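You operate a simulated robot arm through the tools that you are given. There is no shell and no other tool.

You run a simulated robot arm. Do the job below in one go: nothing can be reset, and whatever is moved stays where it is left.

## Task
Lift the media out of the strainer with the magnet, drop it in the steel mug and dry the charm.
Fine: rest the magnet on the mug and press its button; put it back; the charm from the strainer dries on the blue cloth.

The check looks at the end state, three seconds after you hand in, the way a careful person would. Anything else that was tipped, shoved, dropped, spilled or broken makes it a failure. Flat cloth is picked up by pressing the open fingertips on it (5 to 10 N) and closing them slowly along it; thin cloth reads only 2 to 8 mm in the jaws.

## Robot
A 6-joint arm with a two-finger gripper, fixed in place. Base frame: the origin is at the foot of the arm, x ahead of it, y to its left, z up; the work surface is at about z = 0.88. Readings come in m, degrees, newtons and seconds.
Its first joint turns from -166.0 to 166.0 degrees. Payload 2.45 kg.
The tool frame sits at the grasp point between the pads (the TCP): z along the fingers, y along the line on which they close. The tips reach 0.02 m beyond it. The gripper opens to 0.14 m. The gripper's body begins 0.168 m behind the TCP.
Orientation is that of the tool frame in the base frame, as a unit quaternion [w, x, y, z]. With the fingers straight down and closing along the base's y, the tool's x points along the base's -x, its y along +y and its z along -z.

## Interface
- The arm moves only by the tool arm_command. Its argument "moves" is a list of rows, each an object of numbers (a shift or turn left out is 0, a gripper value left out holds the last): "tx", "ty", "tz": the shift along the base's x, y, z in m; "wx", "wy", "wz": the turn, a rotation vector about the base's x, y, z in degrees. In form: [{"tx": .., "ty": .., "tz": .., "wx": .., "wy": .., "wz": ..}, ...]. A call has 1 to 20 rows; each row is the pose to reach, as a shift and turn from the pose commanded when the call began. "fingers" is the gripper command, from -1 (fully open) to 1 (shut), values between in proportion, set as the call begins (left out, the last holds). Each row takes 0.2 s and may step no farther than 0.05 m and 8.6 degrees from the row before; otherwise, or with a gripper value out of range, the whole call is refused. Where a pose cannot be reached the arm comes as near as it can. A force on the tool above 90 N (or 10 N above the force at the start of the call, whichever is more), or a blocked arm, ends the call early, and 0.2 s more pass. The fingers move at their own pace (about 0.045 m/s each) and stop on an object; they squeeze with about 25 N. The grip force told is the motor's: it shows also when the fingers shut on nothing. Time passes only in rows, and 0.2 s behind the last, so rows that repeat a pose let the fingers close. It gives the time, the measured TCP pose, the force on the tool (base axes), the opening and the grip force at its end, in the units of the frame above (readings bear some noise), with the torque about the TCP (base axes, N m) and any sound that the robot's microphone picked up, and new pictures: "show" is both (left out), scene, wrist or none.
- Cameras (640 x 400 px; columns grow to the right, rows downward): "scene" is fixed at [0.4004, 0.4992, 1.6477]; the picture's right is [-0.38, -0.92, 0.00], its down [-0.64, 0.27, -0.72] and it looks along [0.67, -0.28, -0.69] (base axes); focal length 316 px, centre (320, 200). "wrist" rides on the gripper at [0.078, 0.011, -0.209] in the tool frame; the picture's right is [-0.14, 0.99, 0.00], its down [-0.92, -0.13, -0.37] and it looks along [-0.37, -0.05, 0.93] (tool axes); focal length 280 px, centre (320, 200). There is no depth. A picture from a camera that has moved, and an enlarged one, comes with that camera's place and axes in the base frame and with its lens.
- zoom(camera, box): a new picture of the part [left, top, right, bottom] of that camera's present view, enlarged. It takes no simulated time.
- sign_off(): hands the job in; it is judged then, once.

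Nothing tells you positions but the pictures and the camera data. Unless the task says otherwise, let go and move clear before handing in.

The tools are called after ">>>" by a JSON object that holds its "method" and its "body". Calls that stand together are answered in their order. arm_command: Moves the arm, as the interface text tells. Its arguments: {"type":"object","properties":{"moves":{"type":"array","items":{"type":"object","properties":{"tx":{"type":"number"},"ty":{"type":"number"},"tz":{"type":"number"},"wx":{"type":"number"},"wy":{"type":"number"},"wz":{"type":"number"}}}},"fingers":{"type":"number"},"show":{"type":"string","enum":["both","scene","wrist","none"]}},"required":["moves"]} The other tools are called the same way: zoom (camera, box) takes an enlarged picture of a part of a camera's view; sign_off () hands the job in.

At the start:

```text
time: 0.0
position: [0.8046, 0.09, 1.265]
ee_rot: [-0.001, 0.0, 1.0, -0.001]
contact_force: [-0.6, 0.2, -0.5]
torque: [-0.01, -0.05, -0.01]
finger_gap: 0.1398
grasp_force: 0.1
```

scene: 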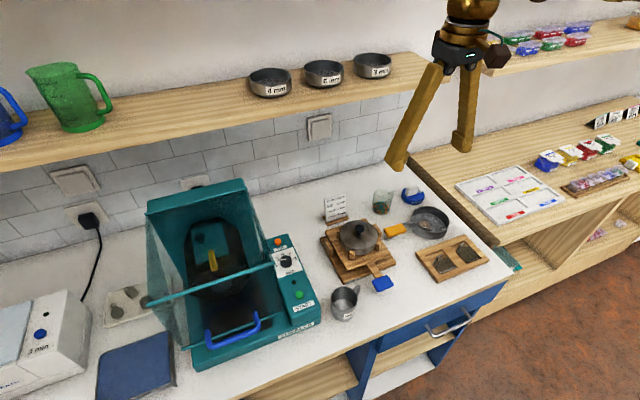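
wrist: 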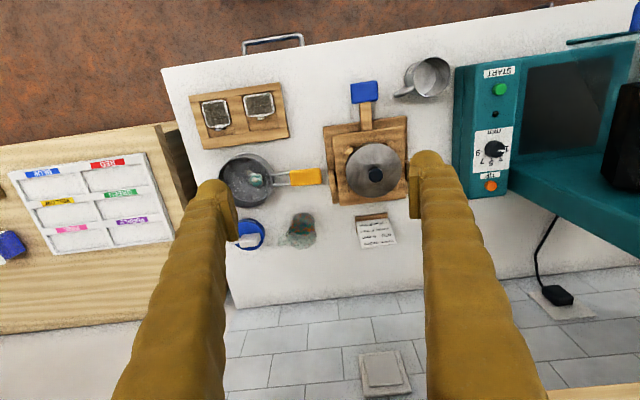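

I see a workbench with a tumbler machine, a strainer (yellow handle), a lidded pot, a wooden board with two dark squares, a steel mug, and a blue cloth on the left. I'll zoom in on everything before moving.

>>> {"method": "zoom", "body": {"camera": "scene", "box": [300, 170, 500, 330]}}

>>> {"method": "zoom", "body": {"camera": "wrist", "box": [160, 60, 460, 260]}}

>>> {"method": "zoom", "body": {"camera": "scene", "box": [0, 170, 330, 400]}}

>>> {"method": "zoom", "body": {"camera": "wrist", "box": [320, 180, 420, 260]}}

>>> {"method": "zoom", "body": {"camera": "scene", "box": [430, 80, 640, 230]}}

```text
2.50 times, centred on (400, 250) of scene
camera zoom: at [0.4004, 0.4992, 1.6477], right [-0.38, -0.92, 0.0], down [-0.64, 0.27, -0.72], along [0.67, -0.28, -0.69], focal length 789 px, centre (120, 75)
```

zoom: 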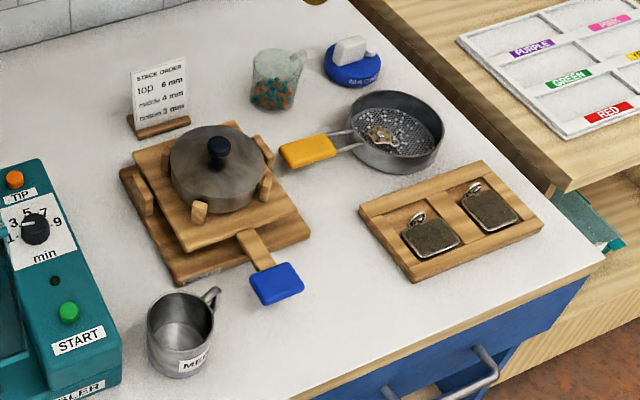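

```text
2.00 times, centred on (310, 160) of wrist
camera zoom: at [0.7281, 0.1014, 1.4745], right [0.14, 0.99, 0.0], down [0.92, -0.13, 0.37], along [0.37, -0.05, -0.93], focal length 561 px, centre (340, 280)
```

zoom: 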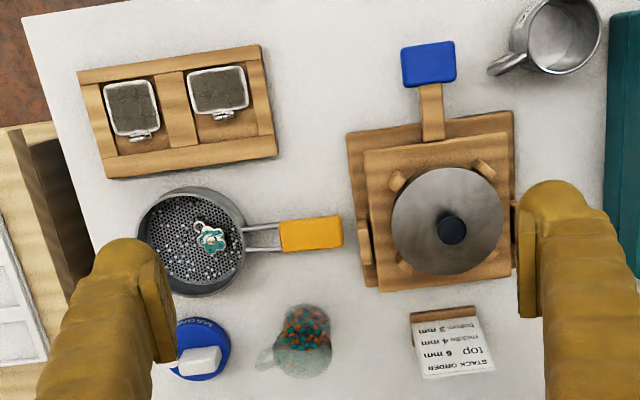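

```text
1.74 times, centred on (165, 285) of scene
camera zoom: at [0.4004, 0.4992, 1.6477], right [-0.38, -0.92, 0.0], down [-0.64, 0.27, -0.72], along [0.67, -0.28, -0.69], focal length 549 px, centre (590, 52)
```

zoom: 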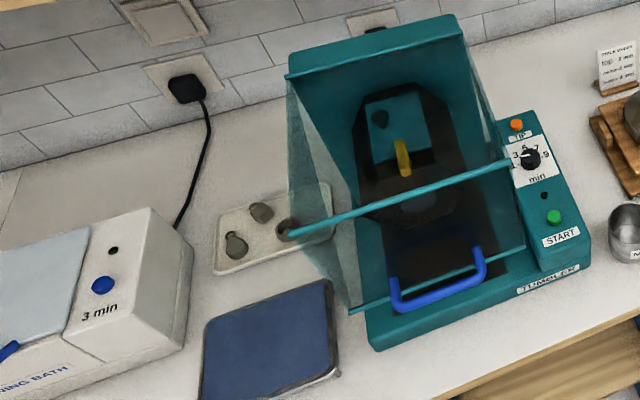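

```text
5.00 times, centred on (370, 220) of wrist
camera zoom: at [0.7281, 0.1014, 1.4745], right [0.14, 0.99, 0.0], down [0.92, -0.13, 0.37], along [0.37, -0.05, -0.93], focal length 1402 px, centre (70, 100)
```

zoom: 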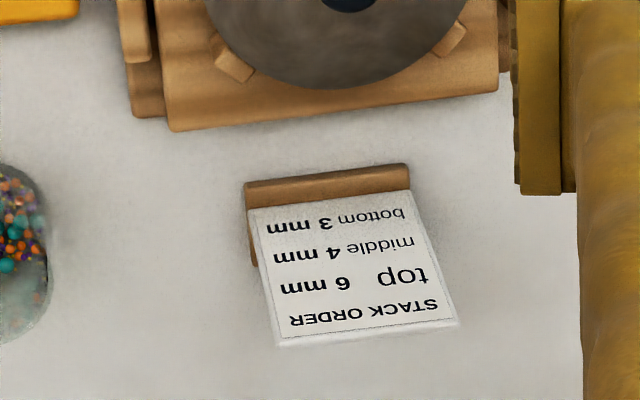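

```text
2.67 times, centred on (535, 155) of scene
camera zoom: at [0.4004, 0.4992, 1.6477], right [-0.38, -0.92, 0.0], down [-0.64, 0.27, -0.72], along [0.67, -0.28, -0.69], focal length 842 px, centre (-253, 320)
```

zoom: 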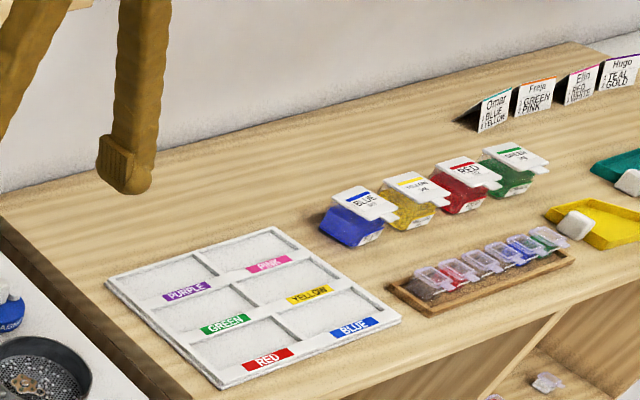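

The magnet sits near (1.02, -0.10), the strainer near (0.89, -0.08), the mug near (0.74, 0.29) and the cloth near (0.79, 0.78). I'll zoom in on the magnet and cloth for detail.

>>> {"method": "zoom", "body": {"camera": "scene", "box": [390, 175, 450, 215]}}

>>> {"method": "zoom", "body": {"camera": "wrist", "box": [220, 205, 280, 255]}}

>>> {"method": "zoom", "body": {"camera": "scene", "box": [80, 280, 200, 400]}}

>>> {"method": "zoom", "body": {"camera": "scene", "box": [405, 195, 455, 245]}}

>>> {"method": "zoom", "body": {"camera": "scene", "box": [320, 270, 380, 330]}}

```text
10.00 times, centred on (420, 195) of scene
camera zoom: at [0.4004, 0.4992, 1.6477], right [-0.38, -0.92, 0.0], down [-0.64, 0.27, -0.72], along [0.67, -0.28, -0.69], focal length 3158 px, centre (-680, 250)
```

zoom: 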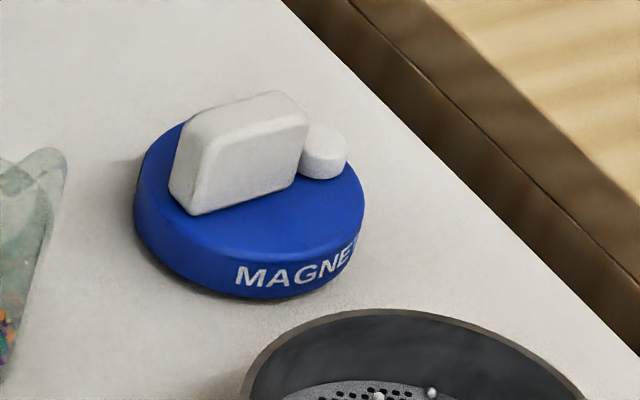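

```text
8.00 times, centred on (250, 230) of wrist
camera zoom: at [0.7281, 0.1014, 1.4745], right [0.14, 0.99, 0.0], down [0.92, -0.13, 0.37], along [0.37, -0.05, -0.93], focal length 2243 px, centre (880, -40)
```

zoom: 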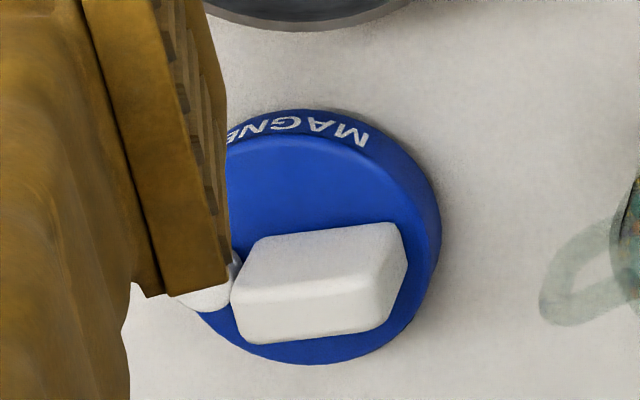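

```text
3.33 times, centred on (140, 340) of scene
camera zoom: at [0.4004, 0.4992, 1.6477], right [-0.38, -0.92, 0.0], down [-0.64, 0.27, -0.72], along [0.67, -0.28, -0.69], focal length 1053 px, centre (920, -267)
```

zoom: 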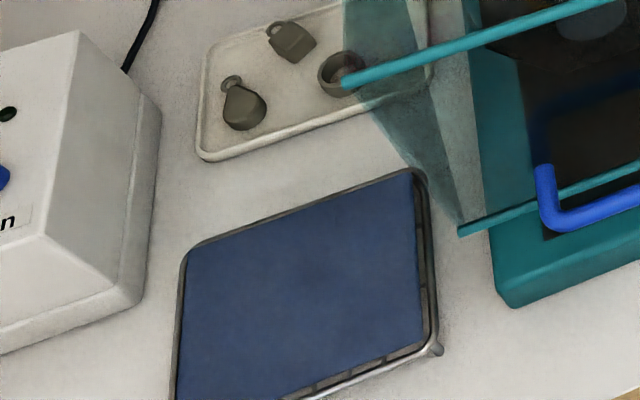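

```text
8.00 times, centred on (430, 220) of scene
camera zoom: at [0.4004, 0.4992, 1.6477], right [-0.38, -0.92, 0.0], down [-0.64, 0.27, -0.72], along [0.67, -0.28, -0.69], focal length 2526 px, centre (-560, 40)
```

zoom: 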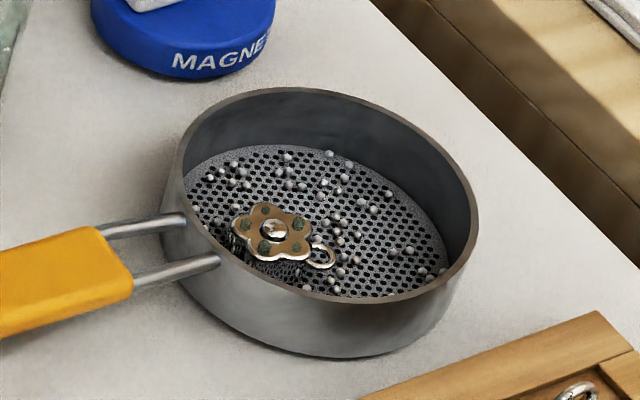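

```text
6.67 times, centred on (350, 300) of scene
camera zoom: at [0.4004, 0.4992, 1.6477], right [-0.38, -0.92, 0.0], down [-0.64, 0.27, -0.72], along [0.67, -0.28, -0.69], focal length 2105 px, centre (120, -467)
```

zoom: 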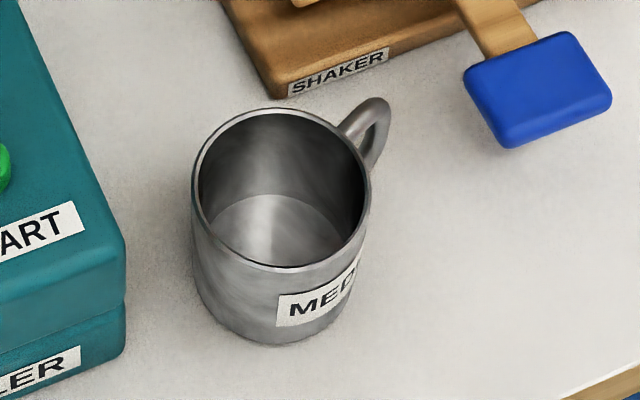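

The magnet's grip runs along y with its button on the -y side, so I'll grip it along y with the tool tilted outward for reach. First I'll move nearer for a better look.

>>> {"method": "arm_command", "body": {"moves": [{"tx": 0.015, "ty": -0.025, "tz": -0.02, "wy": -2.5}, {"tx": 0.03, "ty": -0.05, "tz": -0.04, "wy": -5}, {"tx": 0.045, "ty": -0.075, "tz": -0.06, "wy": -7.5}, {"tx": 0.06, "ty": -0.1, "tz": -0.08, "wy": -10}, {"tx": 0.075, "ty": -0.125, "tz": -0.1, "wy": -12.5}, {"tx": 0.09, "ty": -0.15, "tz": -0.12, "wy": -15}, {"tx": 0.1, "ty": -0.175, "tz": -0.14, "wy": -17.5}, {"tx": 0.11, "ty": -0.2, "tz": -0.15, "wy": -20}]}}

```text
time: 1.8
position: [0.9159, -0.1114, 1.1161]
ee_rot: [0.174, 0.0, 0.985, 0.0]
contact_force: [-0.5, 0.4, -0.1]
torque: [0.03, -0.02, 0.02]
finger_gap: 0.1401
grasp_force: 0.1
camera wrist: at [0.7715, -0.0992, 1.2851], right [0.13, 0.99, 0.05], down [0.74, -0.13, 0.66], along [0.66, -0.05, -0.75], focal length 280 px, centre (320, 200)
```

scene: 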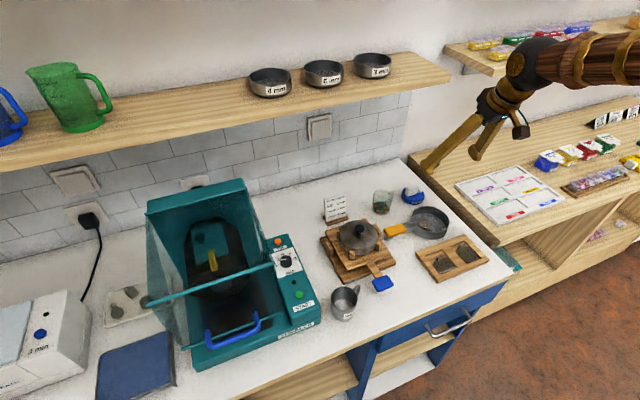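
wrist: 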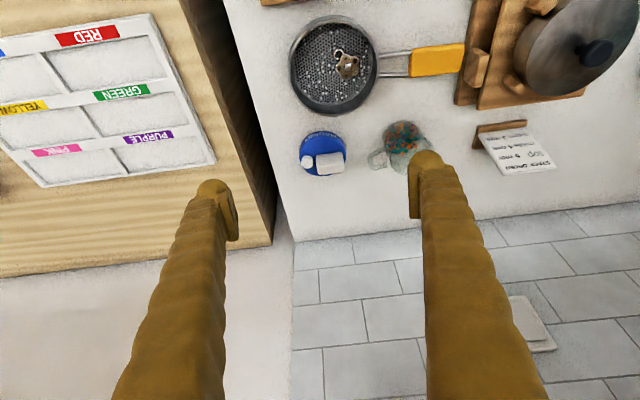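

>>> {"method": "zoom", "body": {"camera": "wrist", "box": [280, 115, 360, 195]}}

>>> {"method": "zoom", "body": {"camera": "wrist", "box": [270, 10, 390, 130]}}

```text
5.00 times, centred on (320, 155) of wrist
camera zoom: at [0.7715, -0.0992, 1.2851], right [0.13, 0.99, 0.05], down [0.74, -0.13, 0.66], along [0.66, -0.05, -0.75], focal length 1402 px, centre (320, 425)
```

zoom: 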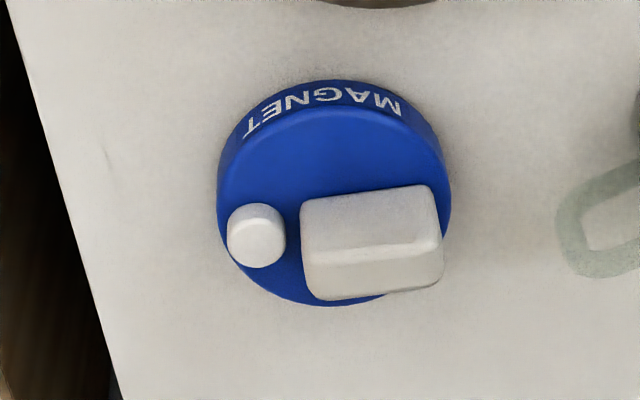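

```text
3.33 times, centred on (330, 70) of wrist
camera zoom: at [0.7715, -0.0992, 1.2851], right [0.13, 0.99, 0.05], down [0.74, -0.13, 0.66], along [0.66, -0.05, -0.75], focal length 935 px, centre (287, 633)
```

zoom: 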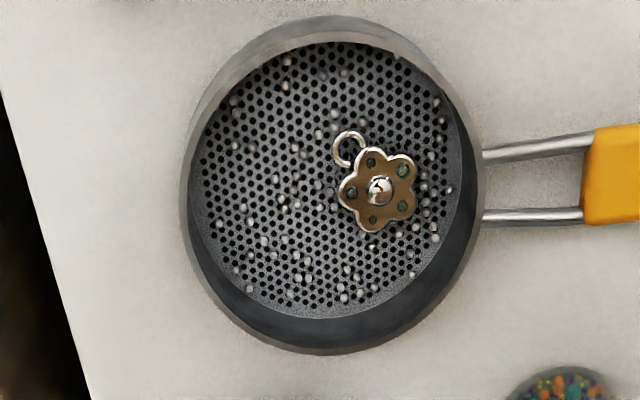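

>>> {"method": "arm_command", "body": {"moves": [{"tx": 0.024, "ty": 0.003, "tz": -0.016}, {"tx": 0.048, "ty": 0.006, "tz": -0.032}, {"tx": 0.072, "ty": 0.009, "tz": -0.048}, {"tx": 0.097, "ty": 0.013, "tz": -0.066}], "fingers": 0.0714}}

>>> {"method": "zoom", "body": {"camera": "wrist", "box": [240, 120, 400, 220]}}

>>> {"method": "zoom", "body": {"camera": "scene", "box": [380, 120, 500, 220]}}

```text
time: 2.8
position: [1.0132, -0.0967, 1.0501]
ee_rot: [0.175, 0.001, 0.985, 0.0]
contact_force: [-0.9, 0.1, 0.7]
torque: [0.0, 0.05, 0.03]
finger_gap: 0.0651
grasp_force: 0.0
camera wrist: at [0.869, -0.0856, 1.2196], right [0.13, 0.99, 0.05], down [0.74, -0.13, 0.66], along [0.66, -0.05, -0.75], focal length 280 px, centre (320, 200)
```

scene: 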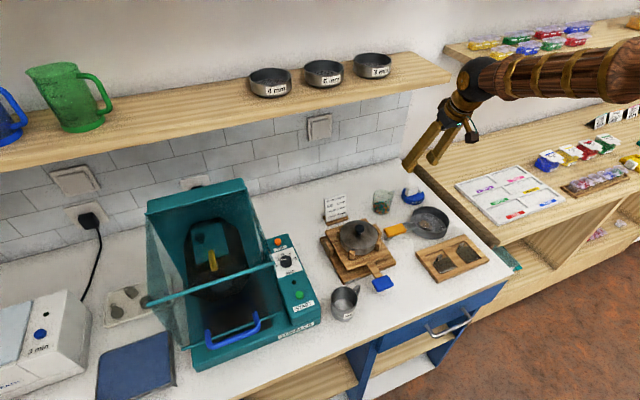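
wrist: 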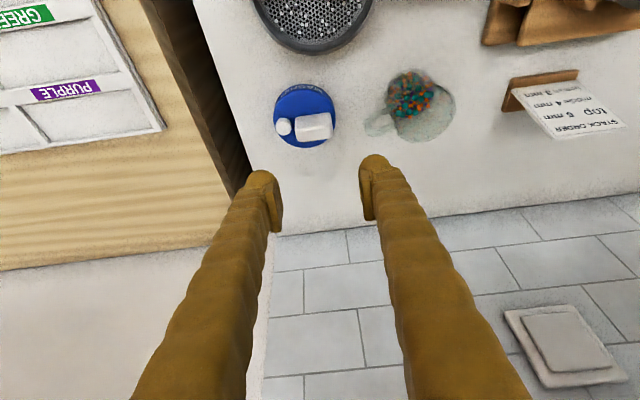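

```text
4.00 times, centred on (320, 170) of wrist
camera zoom: at [0.869, -0.0856, 1.2196], right [0.13, 0.99, 0.05], down [0.74, -0.13, 0.66], along [0.66, -0.05, -0.75], focal length 1122 px, centre (320, 320)
```

zoom: 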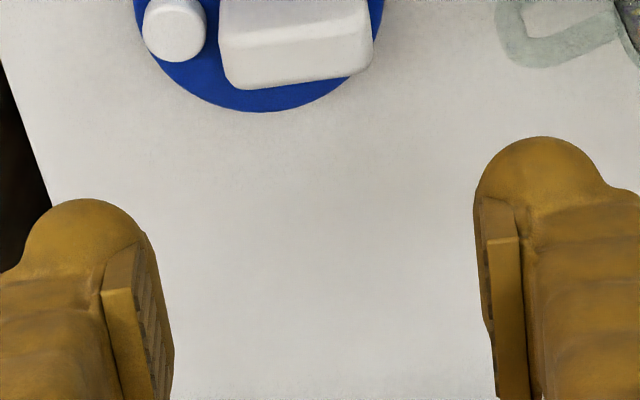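

```text
4.00 times, centred on (440, 170) of scene
camera zoom: at [0.4004, 0.4992, 1.6477], right [-0.38, -0.92, 0.0], down [-0.64, 0.27, -0.72], along [0.67, -0.28, -0.69], focal length 1263 px, centre (-160, 320)
```

zoom: 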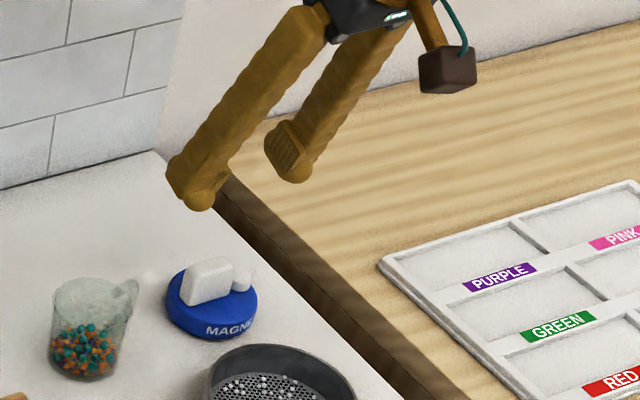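

>>> {"method": "zoom", "body": {"camera": "wrist", "box": [260, 75, 360, 155]}}

>>> {"method": "zoom", "body": {"camera": "scene", "box": [395, 180, 445, 212]}}

```text
5.00 times, centred on (310, 115) of wrist
camera zoom: at [0.869, -0.0856, 1.2196], right [0.13, 0.99, 0.05], down [0.74, -0.13, 0.66], along [0.66, -0.05, -0.75], focal length 1402 px, centre (370, 625)
```

zoom: 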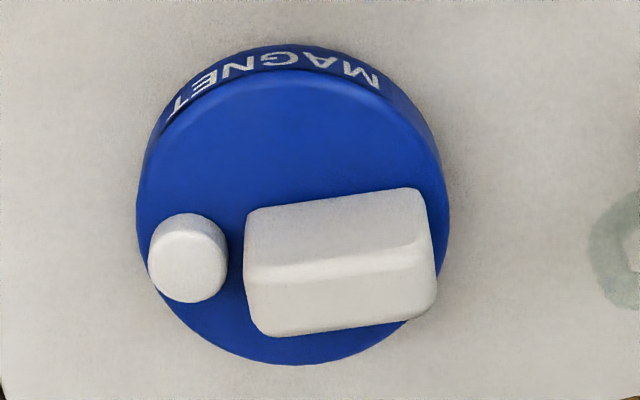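

```text
12.50 times, centred on (420, 196) of scene
camera zoom: at [0.4004, 0.4992, 1.6477], right [-0.38, -0.92, 0.0], down [-0.64, 0.27, -0.72], along [0.67, -0.28, -0.69], focal length 3947 px, centre (-930, 250)
```

zoom: 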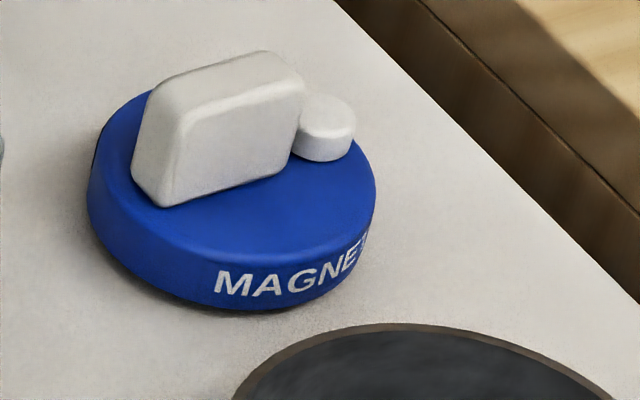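

>>> {"method": "arm_command", "body": {"moves": [{"tx": 0.001, "ty": -0.001, "tz": -0.03}, {"tx": 0.002, "ty": -0.002, "tz": -0.06}, {"tx": 0.003, "ty": -0.002, "tz": -0.09}]}}

>>> {"method": "zoom", "body": {"camera": "wrist", "box": [240, 100, 400, 220]}}

>>> {"method": "zoom", "body": {"camera": "scene", "box": [380, 160, 460, 220]}}

```text
time: 3.6
position: [1.0162, -0.1003, 0.9601]
ee_rot: [0.173, 0.0, 0.985, 0.0]
contact_force: [0.3, 0.6, -0.1]
torque: [-0.02, -0.01, -0.01]
finger_gap: 0.065
grasp_force: 0.1
camera wrist: at [0.8712, -0.0884, 1.1295], right [0.13, 0.99, 0.05], down [0.74, -0.13, 0.66], along [0.66, -0.05, -0.75], focal length 280 px, centre (320, 200)
```

scene: 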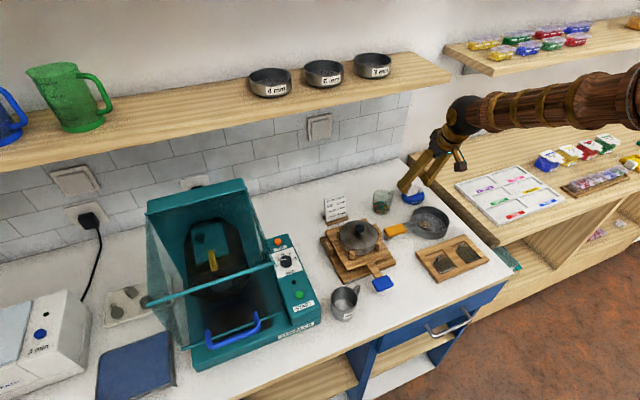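
wrist: 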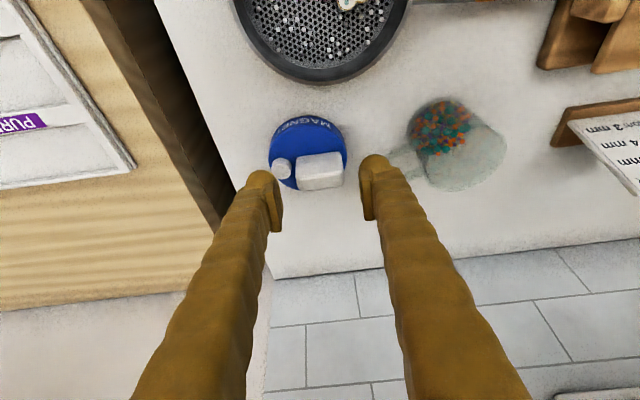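

```text
3.33 times, centred on (320, 160) of wrist
camera zoom: at [0.8712, -0.0884, 1.1295], right [0.13, 0.99, 0.05], down [0.74, -0.13, 0.66], along [0.66, -0.05, -0.75], focal length 935 px, centre (320, 333)
```

zoom: 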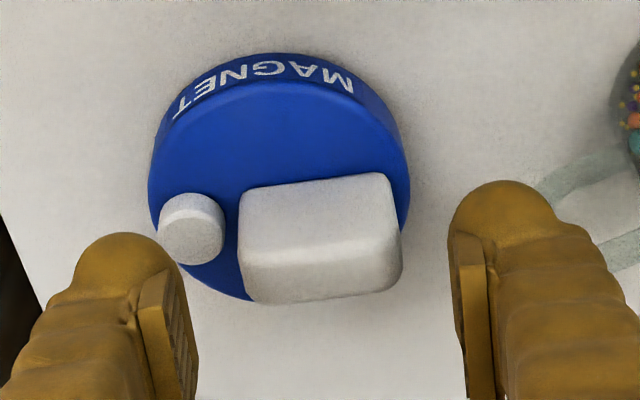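

```text
6.67 times, centred on (420, 190) of scene
camera zoom: at [0.4004, 0.4992, 1.6477], right [-0.38, -0.92, 0.0], down [-0.64, 0.27, -0.72], along [0.67, -0.28, -0.69], focal length 2105 px, centre (-347, 267)
```

zoom: 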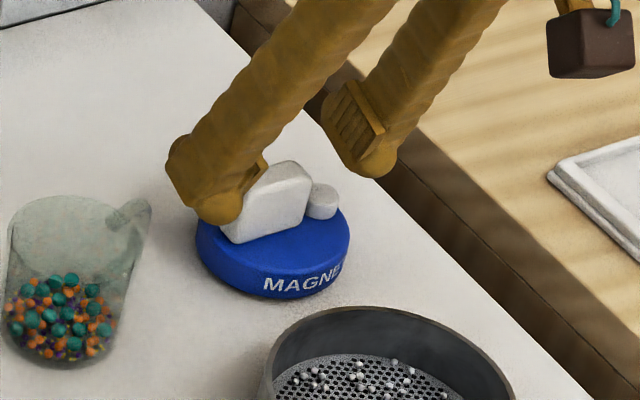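

>>> {"method": "arm_command", "body": {"moves": [{"ty": 0.001, "tz": -0.01}, {"ty": 0.001, "tz": -0.02}]}}

>>> {"method": "zoom", "body": {"camera": "wrist", "box": [240, 100, 400, 220]}}

>>> {"method": "zoom", "body": {"camera": "scene", "box": [380, 160, 460, 220]}}

```text
time: 4.2
position: [1.0177, -0.0987, 0.9393]
ee_rot: [0.174, 0.001, 0.985, 0.0]
contact_force: [-0.8, 0.3, 0.4]
torque: [0.01, 0.02, 0.04]
finger_gap: 0.0648
grasp_force: 0.0
camera wrist: at [0.8716, -0.087, 1.1092], right [0.13, 0.99, 0.05], down [0.74, -0.13, 0.66], along [0.66, -0.05, -0.75], focal length 280 px, centre (320, 200)
```

scene: 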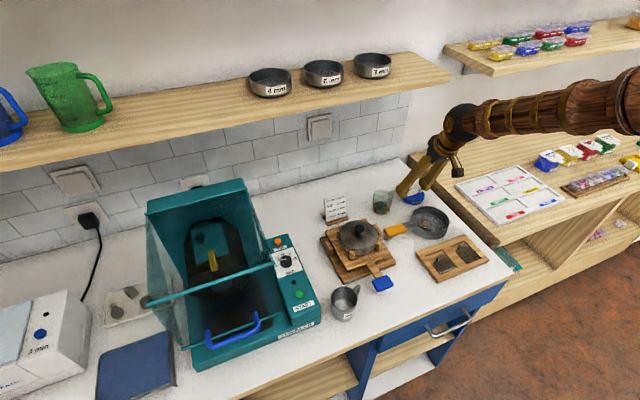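
wrist: 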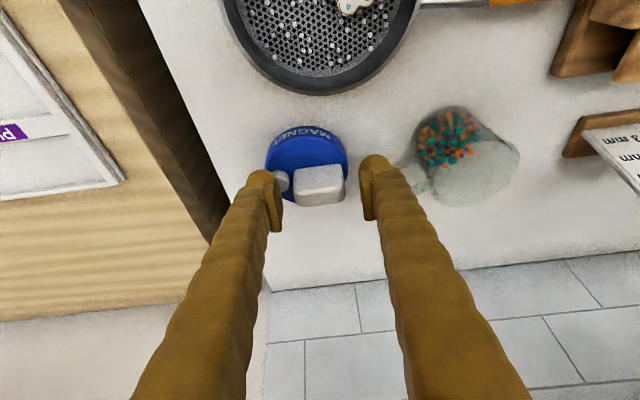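

```text
3.33 times, centred on (320, 160) of wrist
camera zoom: at [0.8716, -0.087, 1.1092], right [0.13, 0.99, 0.05], down [0.74, -0.13, 0.66], along [0.66, -0.05, -0.75], focal length 935 px, centre (320, 333)
```

zoom: 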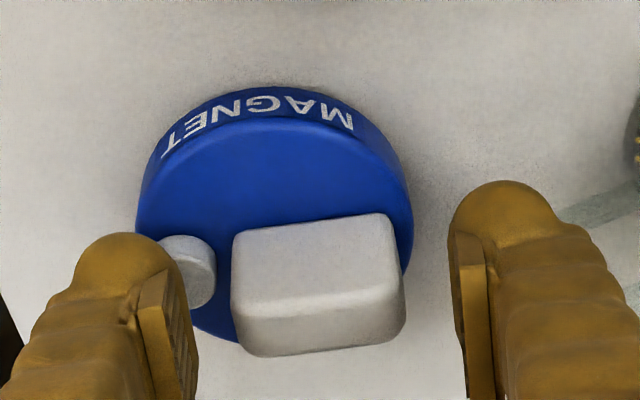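

```text
6.67 times, centred on (420, 190) of scene
camera zoom: at [0.4004, 0.4992, 1.6477], right [-0.38, -0.92, 0.0], down [-0.64, 0.27, -0.72], along [0.67, -0.28, -0.69], focal length 2105 px, centre (-347, 267)
```

zoom: 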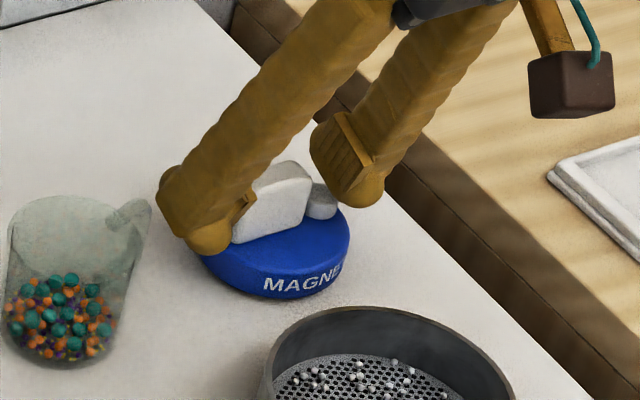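

>>> {"method": "arm_command", "body": {"moves": [{"tz": -0.0015}, {"tz": -0.0015}, {"tz": -0.0015}, {"tz": -0.0015}], "fingers": 1}}

>>> {"method": "zoom", "body": {"camera": "wrist", "box": [240, 100, 400, 220]}}

>>> {"method": "zoom", "body": {"camera": "scene", "box": [380, 160, 460, 220]}}

```text
time: 5.2
position: [1.0155, -0.0976, 0.9382]
ee_rot: [0.174, 0.0, 0.985, 0.0]
contact_force: [0.8, -1.7, 0.1]
torque: [0.0, -0.05, -0.03]
finger_gap: 0.042
grasp_force: 25.5
camera wrist: at [0.8717, -0.0868, 1.1075], right [0.13, 0.99, 0.05], down [0.74, -0.13, 0.66], along [0.66, -0.05, -0.75], focal length 280 px, centre (320, 200)
```

scene: 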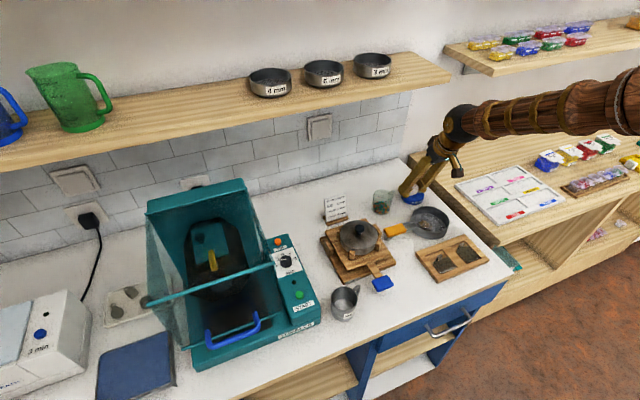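
wrist: 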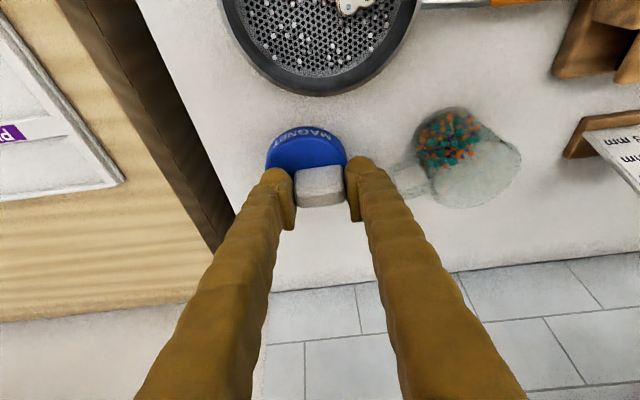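

```text
3.33 times, centred on (320, 160) of wrist
camera zoom: at [0.8717, -0.0868, 1.1075], right [0.13, 0.99, 0.05], down [0.74, -0.13, 0.66], along [0.66, -0.05, -0.75], focal length 935 px, centre (320, 333)
```

zoom: 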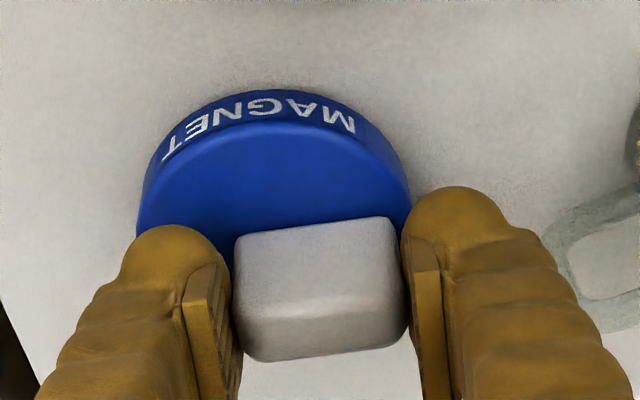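

```text
6.67 times, centred on (420, 190) of scene
camera zoom: at [0.4004, 0.4992, 1.6477], right [-0.38, -0.92, 0.0], down [-0.64, 0.27, -0.72], along [0.67, -0.28, -0.69], focal length 2105 px, centre (-347, 267)
```

zoom: 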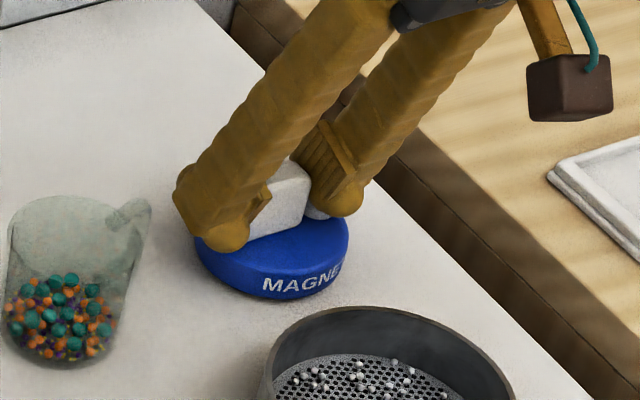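

>>> {"method": "arm_command", "body": {"moves": [{"tz": 0.01}, {"tz": 0.025}, {"tz": 0.045}, {"tz": 0.065}]}}

>>> {"method": "zoom", "body": {"camera": "wrist", "box": [240, 100, 400, 220]}}

>>> {"method": "zoom", "body": {"camera": "scene", "box": [370, 140, 470, 240]}}

>>> {"method": "zoom", "body": {"camera": "wrist", "box": [220, 0, 420, 130]}}

```text
time: 6.2
position: [1.0158, -0.0982, 1.0029]
ee_rot: [0.174, 0.0, 0.985, 0.0]
contact_force: [0.4, 0.3, -2.2]
torque: [0.01, 0.0, 0.01]
finger_gap: 0.0418
grasp_force: 25.0
camera wrist: at [0.8711, -0.0864, 1.1723], right [0.13, 0.99, 0.05], down [0.74, -0.13, 0.66], along [0.66, -0.05, -0.75], focal length 280 px, centre (320, 200)
```

scene: 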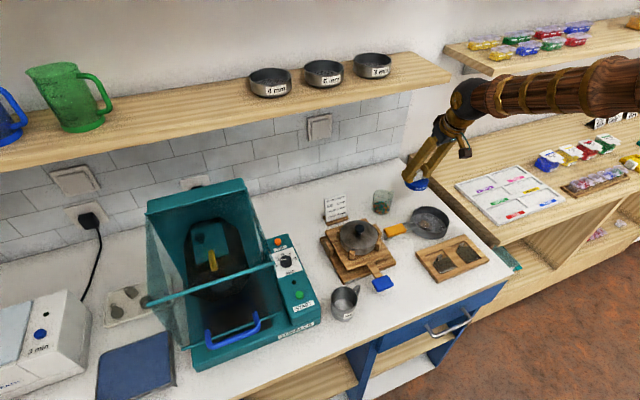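
wrist: 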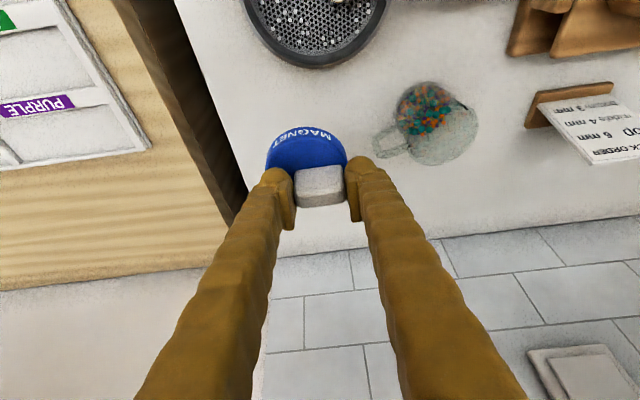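

```text
3.33 times, centred on (320, 160) of wrist
camera zoom: at [0.8711, -0.0864, 1.1723], right [0.13, 0.99, 0.05], down [0.74, -0.13, 0.66], along [0.66, -0.05, -0.75], focal length 935 px, centre (320, 333)
```

zoom: 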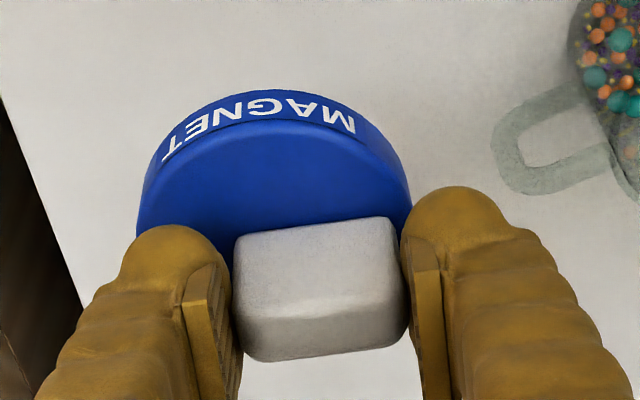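

```text
4.00 times, centred on (420, 190) of scene
camera zoom: at [0.4004, 0.4992, 1.6477], right [-0.38, -0.92, 0.0], down [-0.64, 0.27, -0.72], along [0.67, -0.28, -0.69], focal length 1263 px, centre (-80, 240)
```

zoom: 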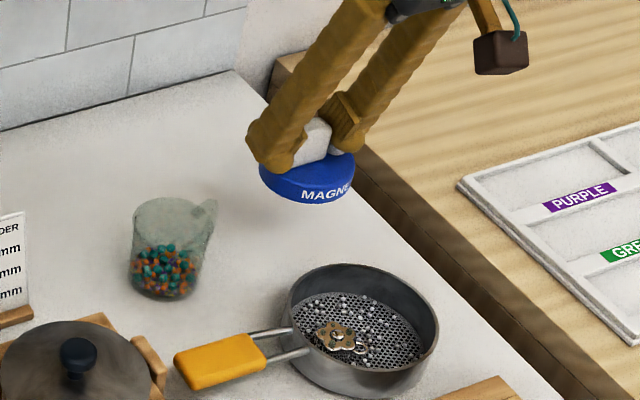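

```text
3.08 times, centred on (320, 65) of wrist
camera zoom: at [0.8711, -0.0864, 1.1723], right [0.13, 0.99, 0.05], down [0.74, -0.13, 0.66], along [0.66, -0.05, -0.75], focal length 863 px, centre (320, 615)
```

zoom: 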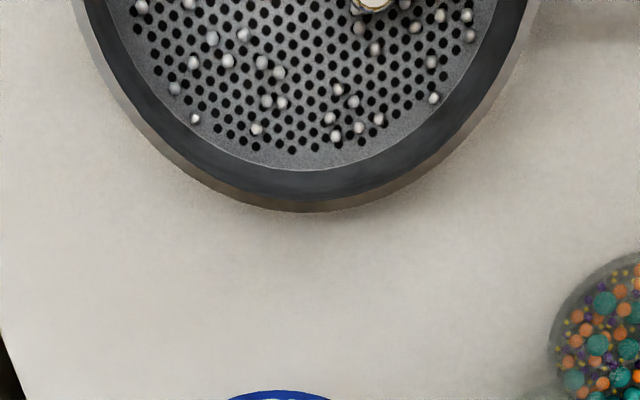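

>>> {"method": "arm_command", "body": {"moves": [{"tx": -0.035, "ty": 0.007}, {"tx": -0.07, "ty": 0.014}, {"tx": -0.105, "ty": 0.021}, {"tx": -0.135, "ty": 0.029}, {"tx": -0.135, "ty": 0.029}]}}

>>> {"method": "zoom", "body": {"camera": "wrist", "box": [220, 80, 420, 230]}}

>>> {"method": "zoom", "body": {"camera": "scene", "box": [380, 160, 480, 260]}}

```text
time: 7.4
position: [0.8805, -0.0694, 1.0034]
ee_rot: [0.174, 0.0, 0.985, -0.001]
contact_force: [0.4, 0.2, -1.7]
torque: [0.04, 0.01, -0.01]
finger_gap: 0.042
grasp_force: 25.1
camera wrist: at [0.736, -0.0585, 1.1729], right [0.13, 0.99, 0.05], down [0.74, -0.13, 0.66], along [0.66, -0.05, -0.75], focal length 280 px, centre (320, 200)
```

scene: 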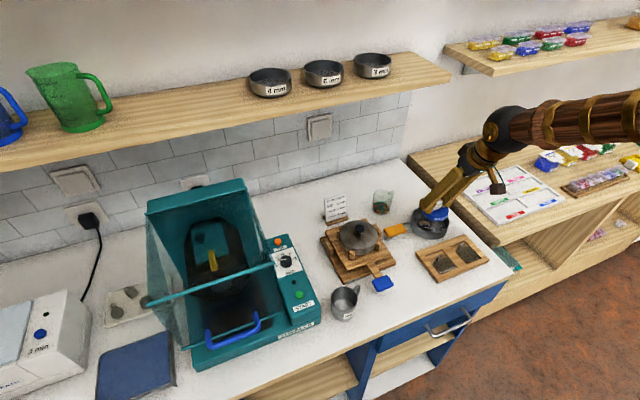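
wrist: 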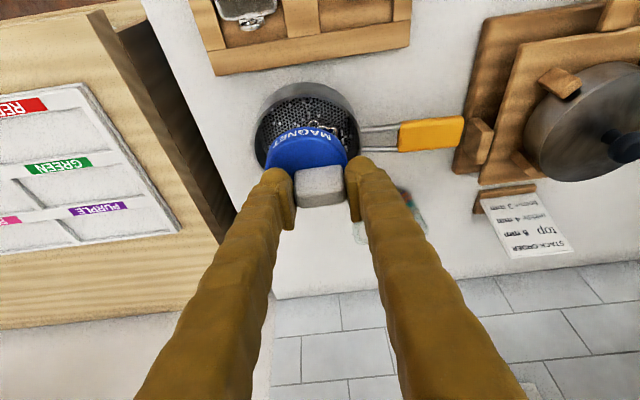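

```text
2.67 times, centred on (320, 155) of wrist
camera zoom: at [0.736, -0.0585, 1.1729], right [0.13, 0.99, 0.05], down [0.74, -0.13, 0.66], along [0.66, -0.05, -0.75], focal length 748 px, centre (320, 320)
```

zoom: 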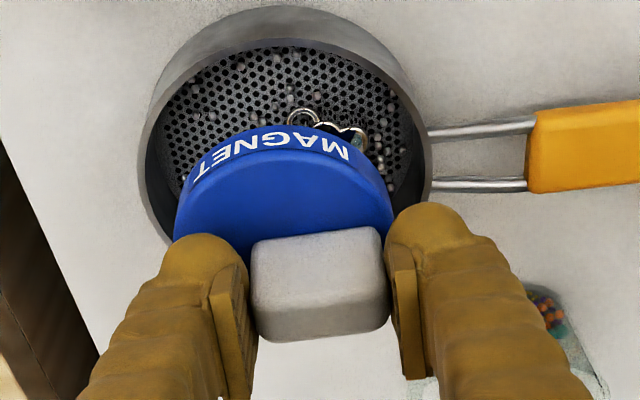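

```text
4.00 times, centred on (430, 210) of scene
camera zoom: at [0.4004, 0.4992, 1.6477], right [-0.38, -0.92, 0.0], down [-0.64, 0.27, -0.72], along [0.67, -0.28, -0.69], focal length 1263 px, centre (-120, 160)
```

zoom: 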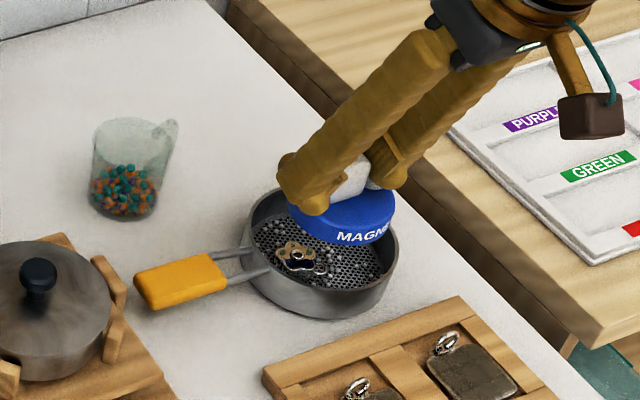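

>>> {"method": "arm_command", "body": {"moves": [{"tx": 0.002, "tz": -0.015}, {"tx": 0.002, "tz": -0.03}, {"tx": 0.002, "tz": -0.04}, {"tx": 0.002, "tz": -0.045}]}}

>>> {"method": "zoom", "body": {"camera": "wrist", "box": [220, 80, 420, 230]}}

>>> {"method": "zoom", "body": {"camera": "scene", "box": [400, 180, 470, 250]}}

```text
time: 8.4
position: [0.883, -0.0694, 0.9581]
ee_rot: [0.174, 0.0, 0.985, 0.0]
contact_force: [-2.2, -0.1, 9.0]
torque: [0.05, 0.13, 0.01]
finger_gap: 0.0423
grasp_force: 25.2
camera wrist: at [0.7382, -0.0578, 1.128], right [0.13, 0.99, 0.05], down [0.74, -0.13, 0.66], along [0.66, -0.05, -0.75], focal length 280 px, centre (320, 200)
```

scene: 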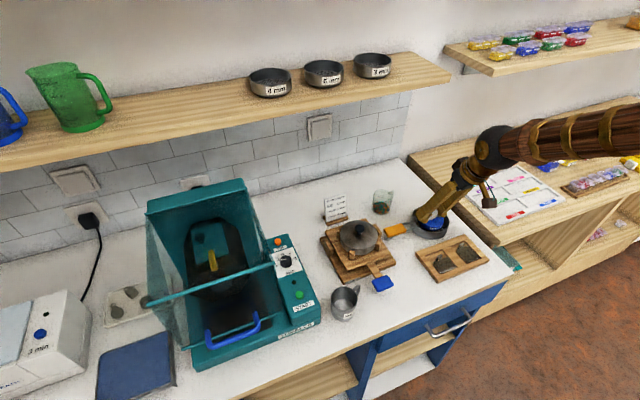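
wrist: 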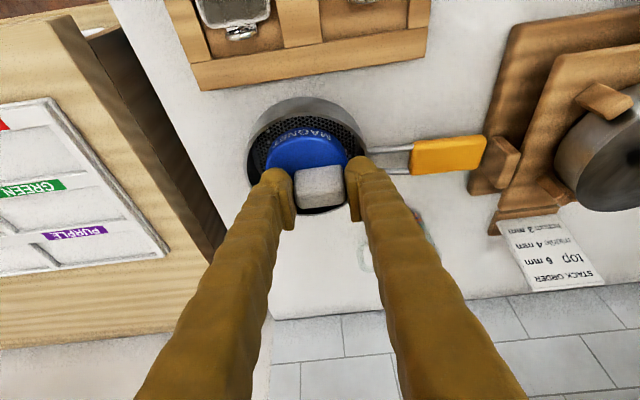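

```text
2.67 times, centred on (320, 155) of wrist
camera zoom: at [0.7382, -0.0578, 1.128], right [0.13, 0.99, 0.05], down [0.74, -0.13, 0.66], along [0.66, -0.05, -0.75], focal length 748 px, centre (320, 320)
```

zoom: 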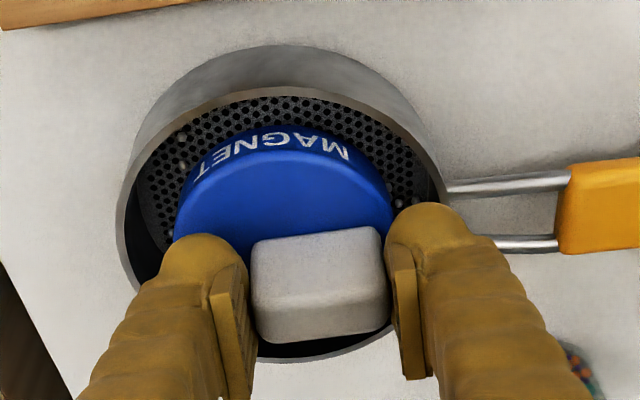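

```text
5.71 times, centred on (435, 215) of scene
camera zoom: at [0.4004, 0.4992, 1.6477], right [-0.38, -0.92, 0.0], down [-0.64, 0.27, -0.72], along [0.67, -0.28, -0.69], focal length 1804 px, centre (-337, 114)
```

zoom: 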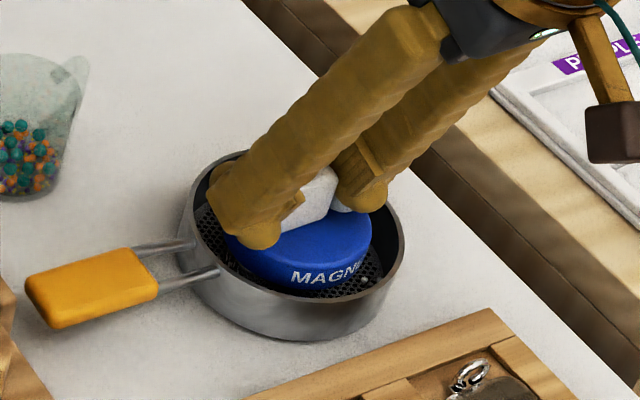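

>>> {"method": "arm_command", "body": {"moves": [{"tz": 0.005}, {"tz": 0.015}, {"tz": 0.03}, {"tz": 0.045}, {"tz": 0.055}]}}

>>> {"method": "zoom", "body": {"camera": "wrist", "box": [220, 80, 420, 230]}}

>>> {"method": "zoom", "body": {"camera": "scene", "box": [400, 180, 470, 250]}}

```text
time: 9.6
position: [0.8827, -0.0689, 1.0147]
ee_rot: [0.174, 0.0, 0.985, 0.0]
contact_force: [-0.1, -0.7, -1.8]
torque: [0.05, 0.05, 0.01]
finger_gap: 0.0421
grasp_force: 25.3
camera wrist: at [0.7384, -0.0576, 1.1828], right [0.13, 0.99, 0.05], down [0.74, -0.13, 0.66], along [0.66, -0.05, -0.75], focal length 280 px, centre (320, 200)
```

scene: 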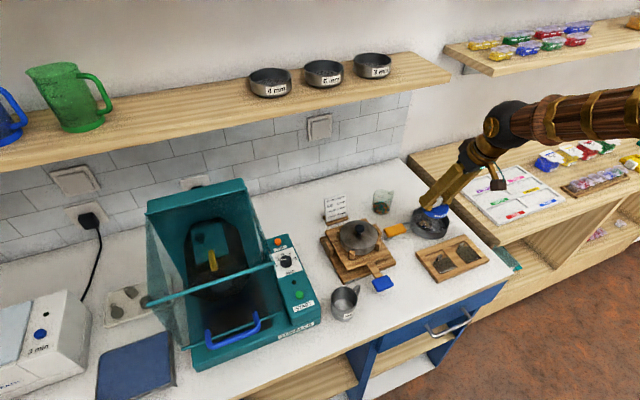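
wrist: 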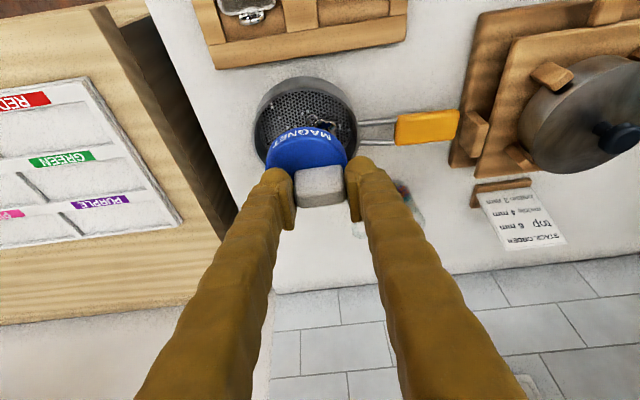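

```text
2.67 times, centred on (320, 155) of wrist
camera zoom: at [0.7384, -0.0576, 1.1828], right [0.13, 0.99, 0.05], down [0.74, -0.13, 0.66], along [0.66, -0.05, -0.75], focal length 748 px, centre (320, 320)
```

zoom: 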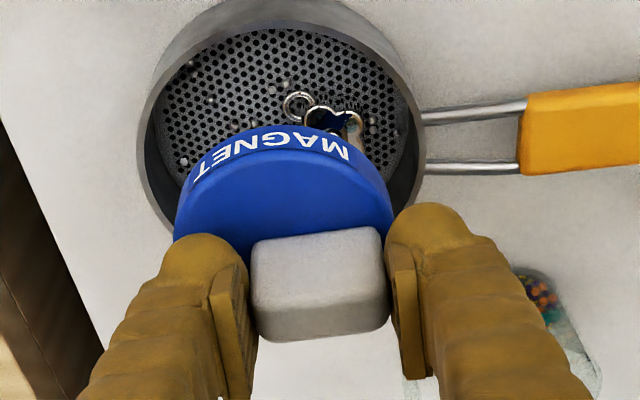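

```text
5.71 times, centred on (435, 215) of scene
camera zoom: at [0.4004, 0.4992, 1.6477], right [-0.38, -0.92, 0.0], down [-0.64, 0.27, -0.72], along [0.67, -0.28, -0.69], focal length 1804 px, centre (-337, 114)
```

zoom: 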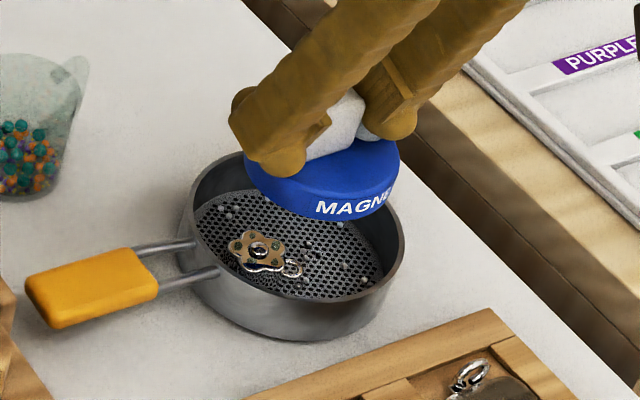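

Most of the media came up on the magnet, but some balls remain around the edges and near the charm. I'll go back down and sweep gently in a small circle inside the strainer, just above the charm.

>>> {"method": "arm_command", "body": {"moves": [{"tx": 0.001, "tz": -0.03}, {"tx": 0.001, "tz": -0.05}, {"tx": -0.01, "tz": -0.05}, {"tx": -0.01, "tz": -0.054}, {"tx": -0.01, "tz": -0.05}, {"tx": -0.007, "ty": -0.008, "tz": -0.05}, {"tx": -0.007, "ty": -0.008, "tz": -0.054}, {"tx": -0.007, "ty": -0.008, "tz": -0.05}, {"tx": 0.001, "ty": -0.011, "tz": -0.05}, {"tx": 0.001, "ty": -0.011, "tz": -0.054}, {"tx": 0.001, "ty": -0.011, "tz": -0.05}, {"tx": 0.009, "ty": -0.008, "tz": -0.05}, {"tx": 0.009, "ty": -0.008, "tz": -0.054}, {"tx": 0.009, "ty": -0.008, "tz": -0.05}]}}

>>> {"method": "zoom", "body": {"camera": "wrist", "box": [220, 80, 420, 230]}}

>>> {"method": "zoom", "body": {"camera": "scene", "box": [400, 180, 470, 250]}}

```text
time: 12.6
position: [0.8907, -0.0773, 0.9631]
ee_rot: [0.174, 0.0, 0.985, 0.0]
contact_force: [0.3, -0.8, -1.7]
torque: [0.05, 0.02, -0.01]
finger_gap: 0.0419
grasp_force: 24.8
camera wrist: at [0.7473, -0.0656, 1.1327], right [0.13, 0.99, 0.05], down [0.74, -0.13, 0.66], along [0.66, -0.05, -0.75], focal length 280 px, centre (320, 200)
```

scene: 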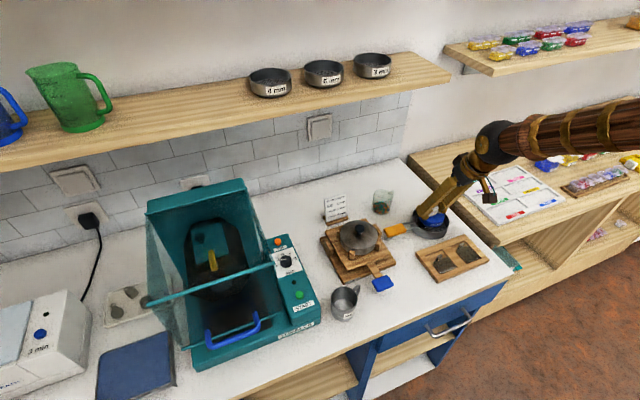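
wrist: 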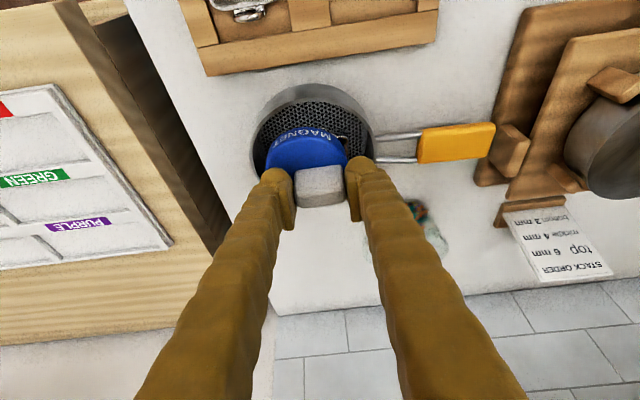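

```text
2.67 times, centred on (320, 155) of wrist
camera zoom: at [0.7473, -0.0656, 1.1327], right [0.13, 0.99, 0.05], down [0.74, -0.13, 0.66], along [0.66, -0.05, -0.75], focal length 748 px, centre (320, 320)
```

zoom: 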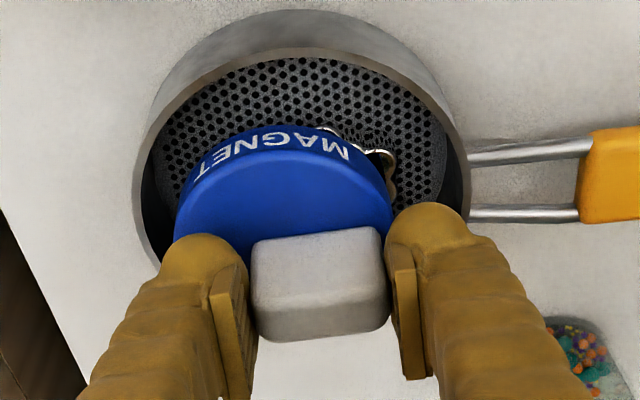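

```text
5.71 times, centred on (435, 215) of scene
camera zoom: at [0.4004, 0.4992, 1.6477], right [-0.38, -0.92, 0.0], down [-0.64, 0.27, -0.72], along [0.67, -0.28, -0.69], focal length 1804 px, centre (-337, 114)
```

zoom: 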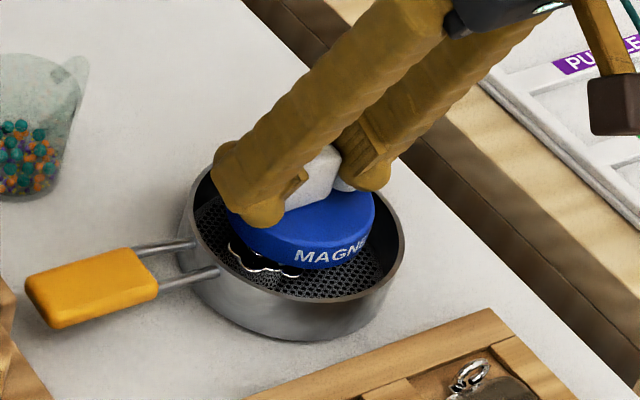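

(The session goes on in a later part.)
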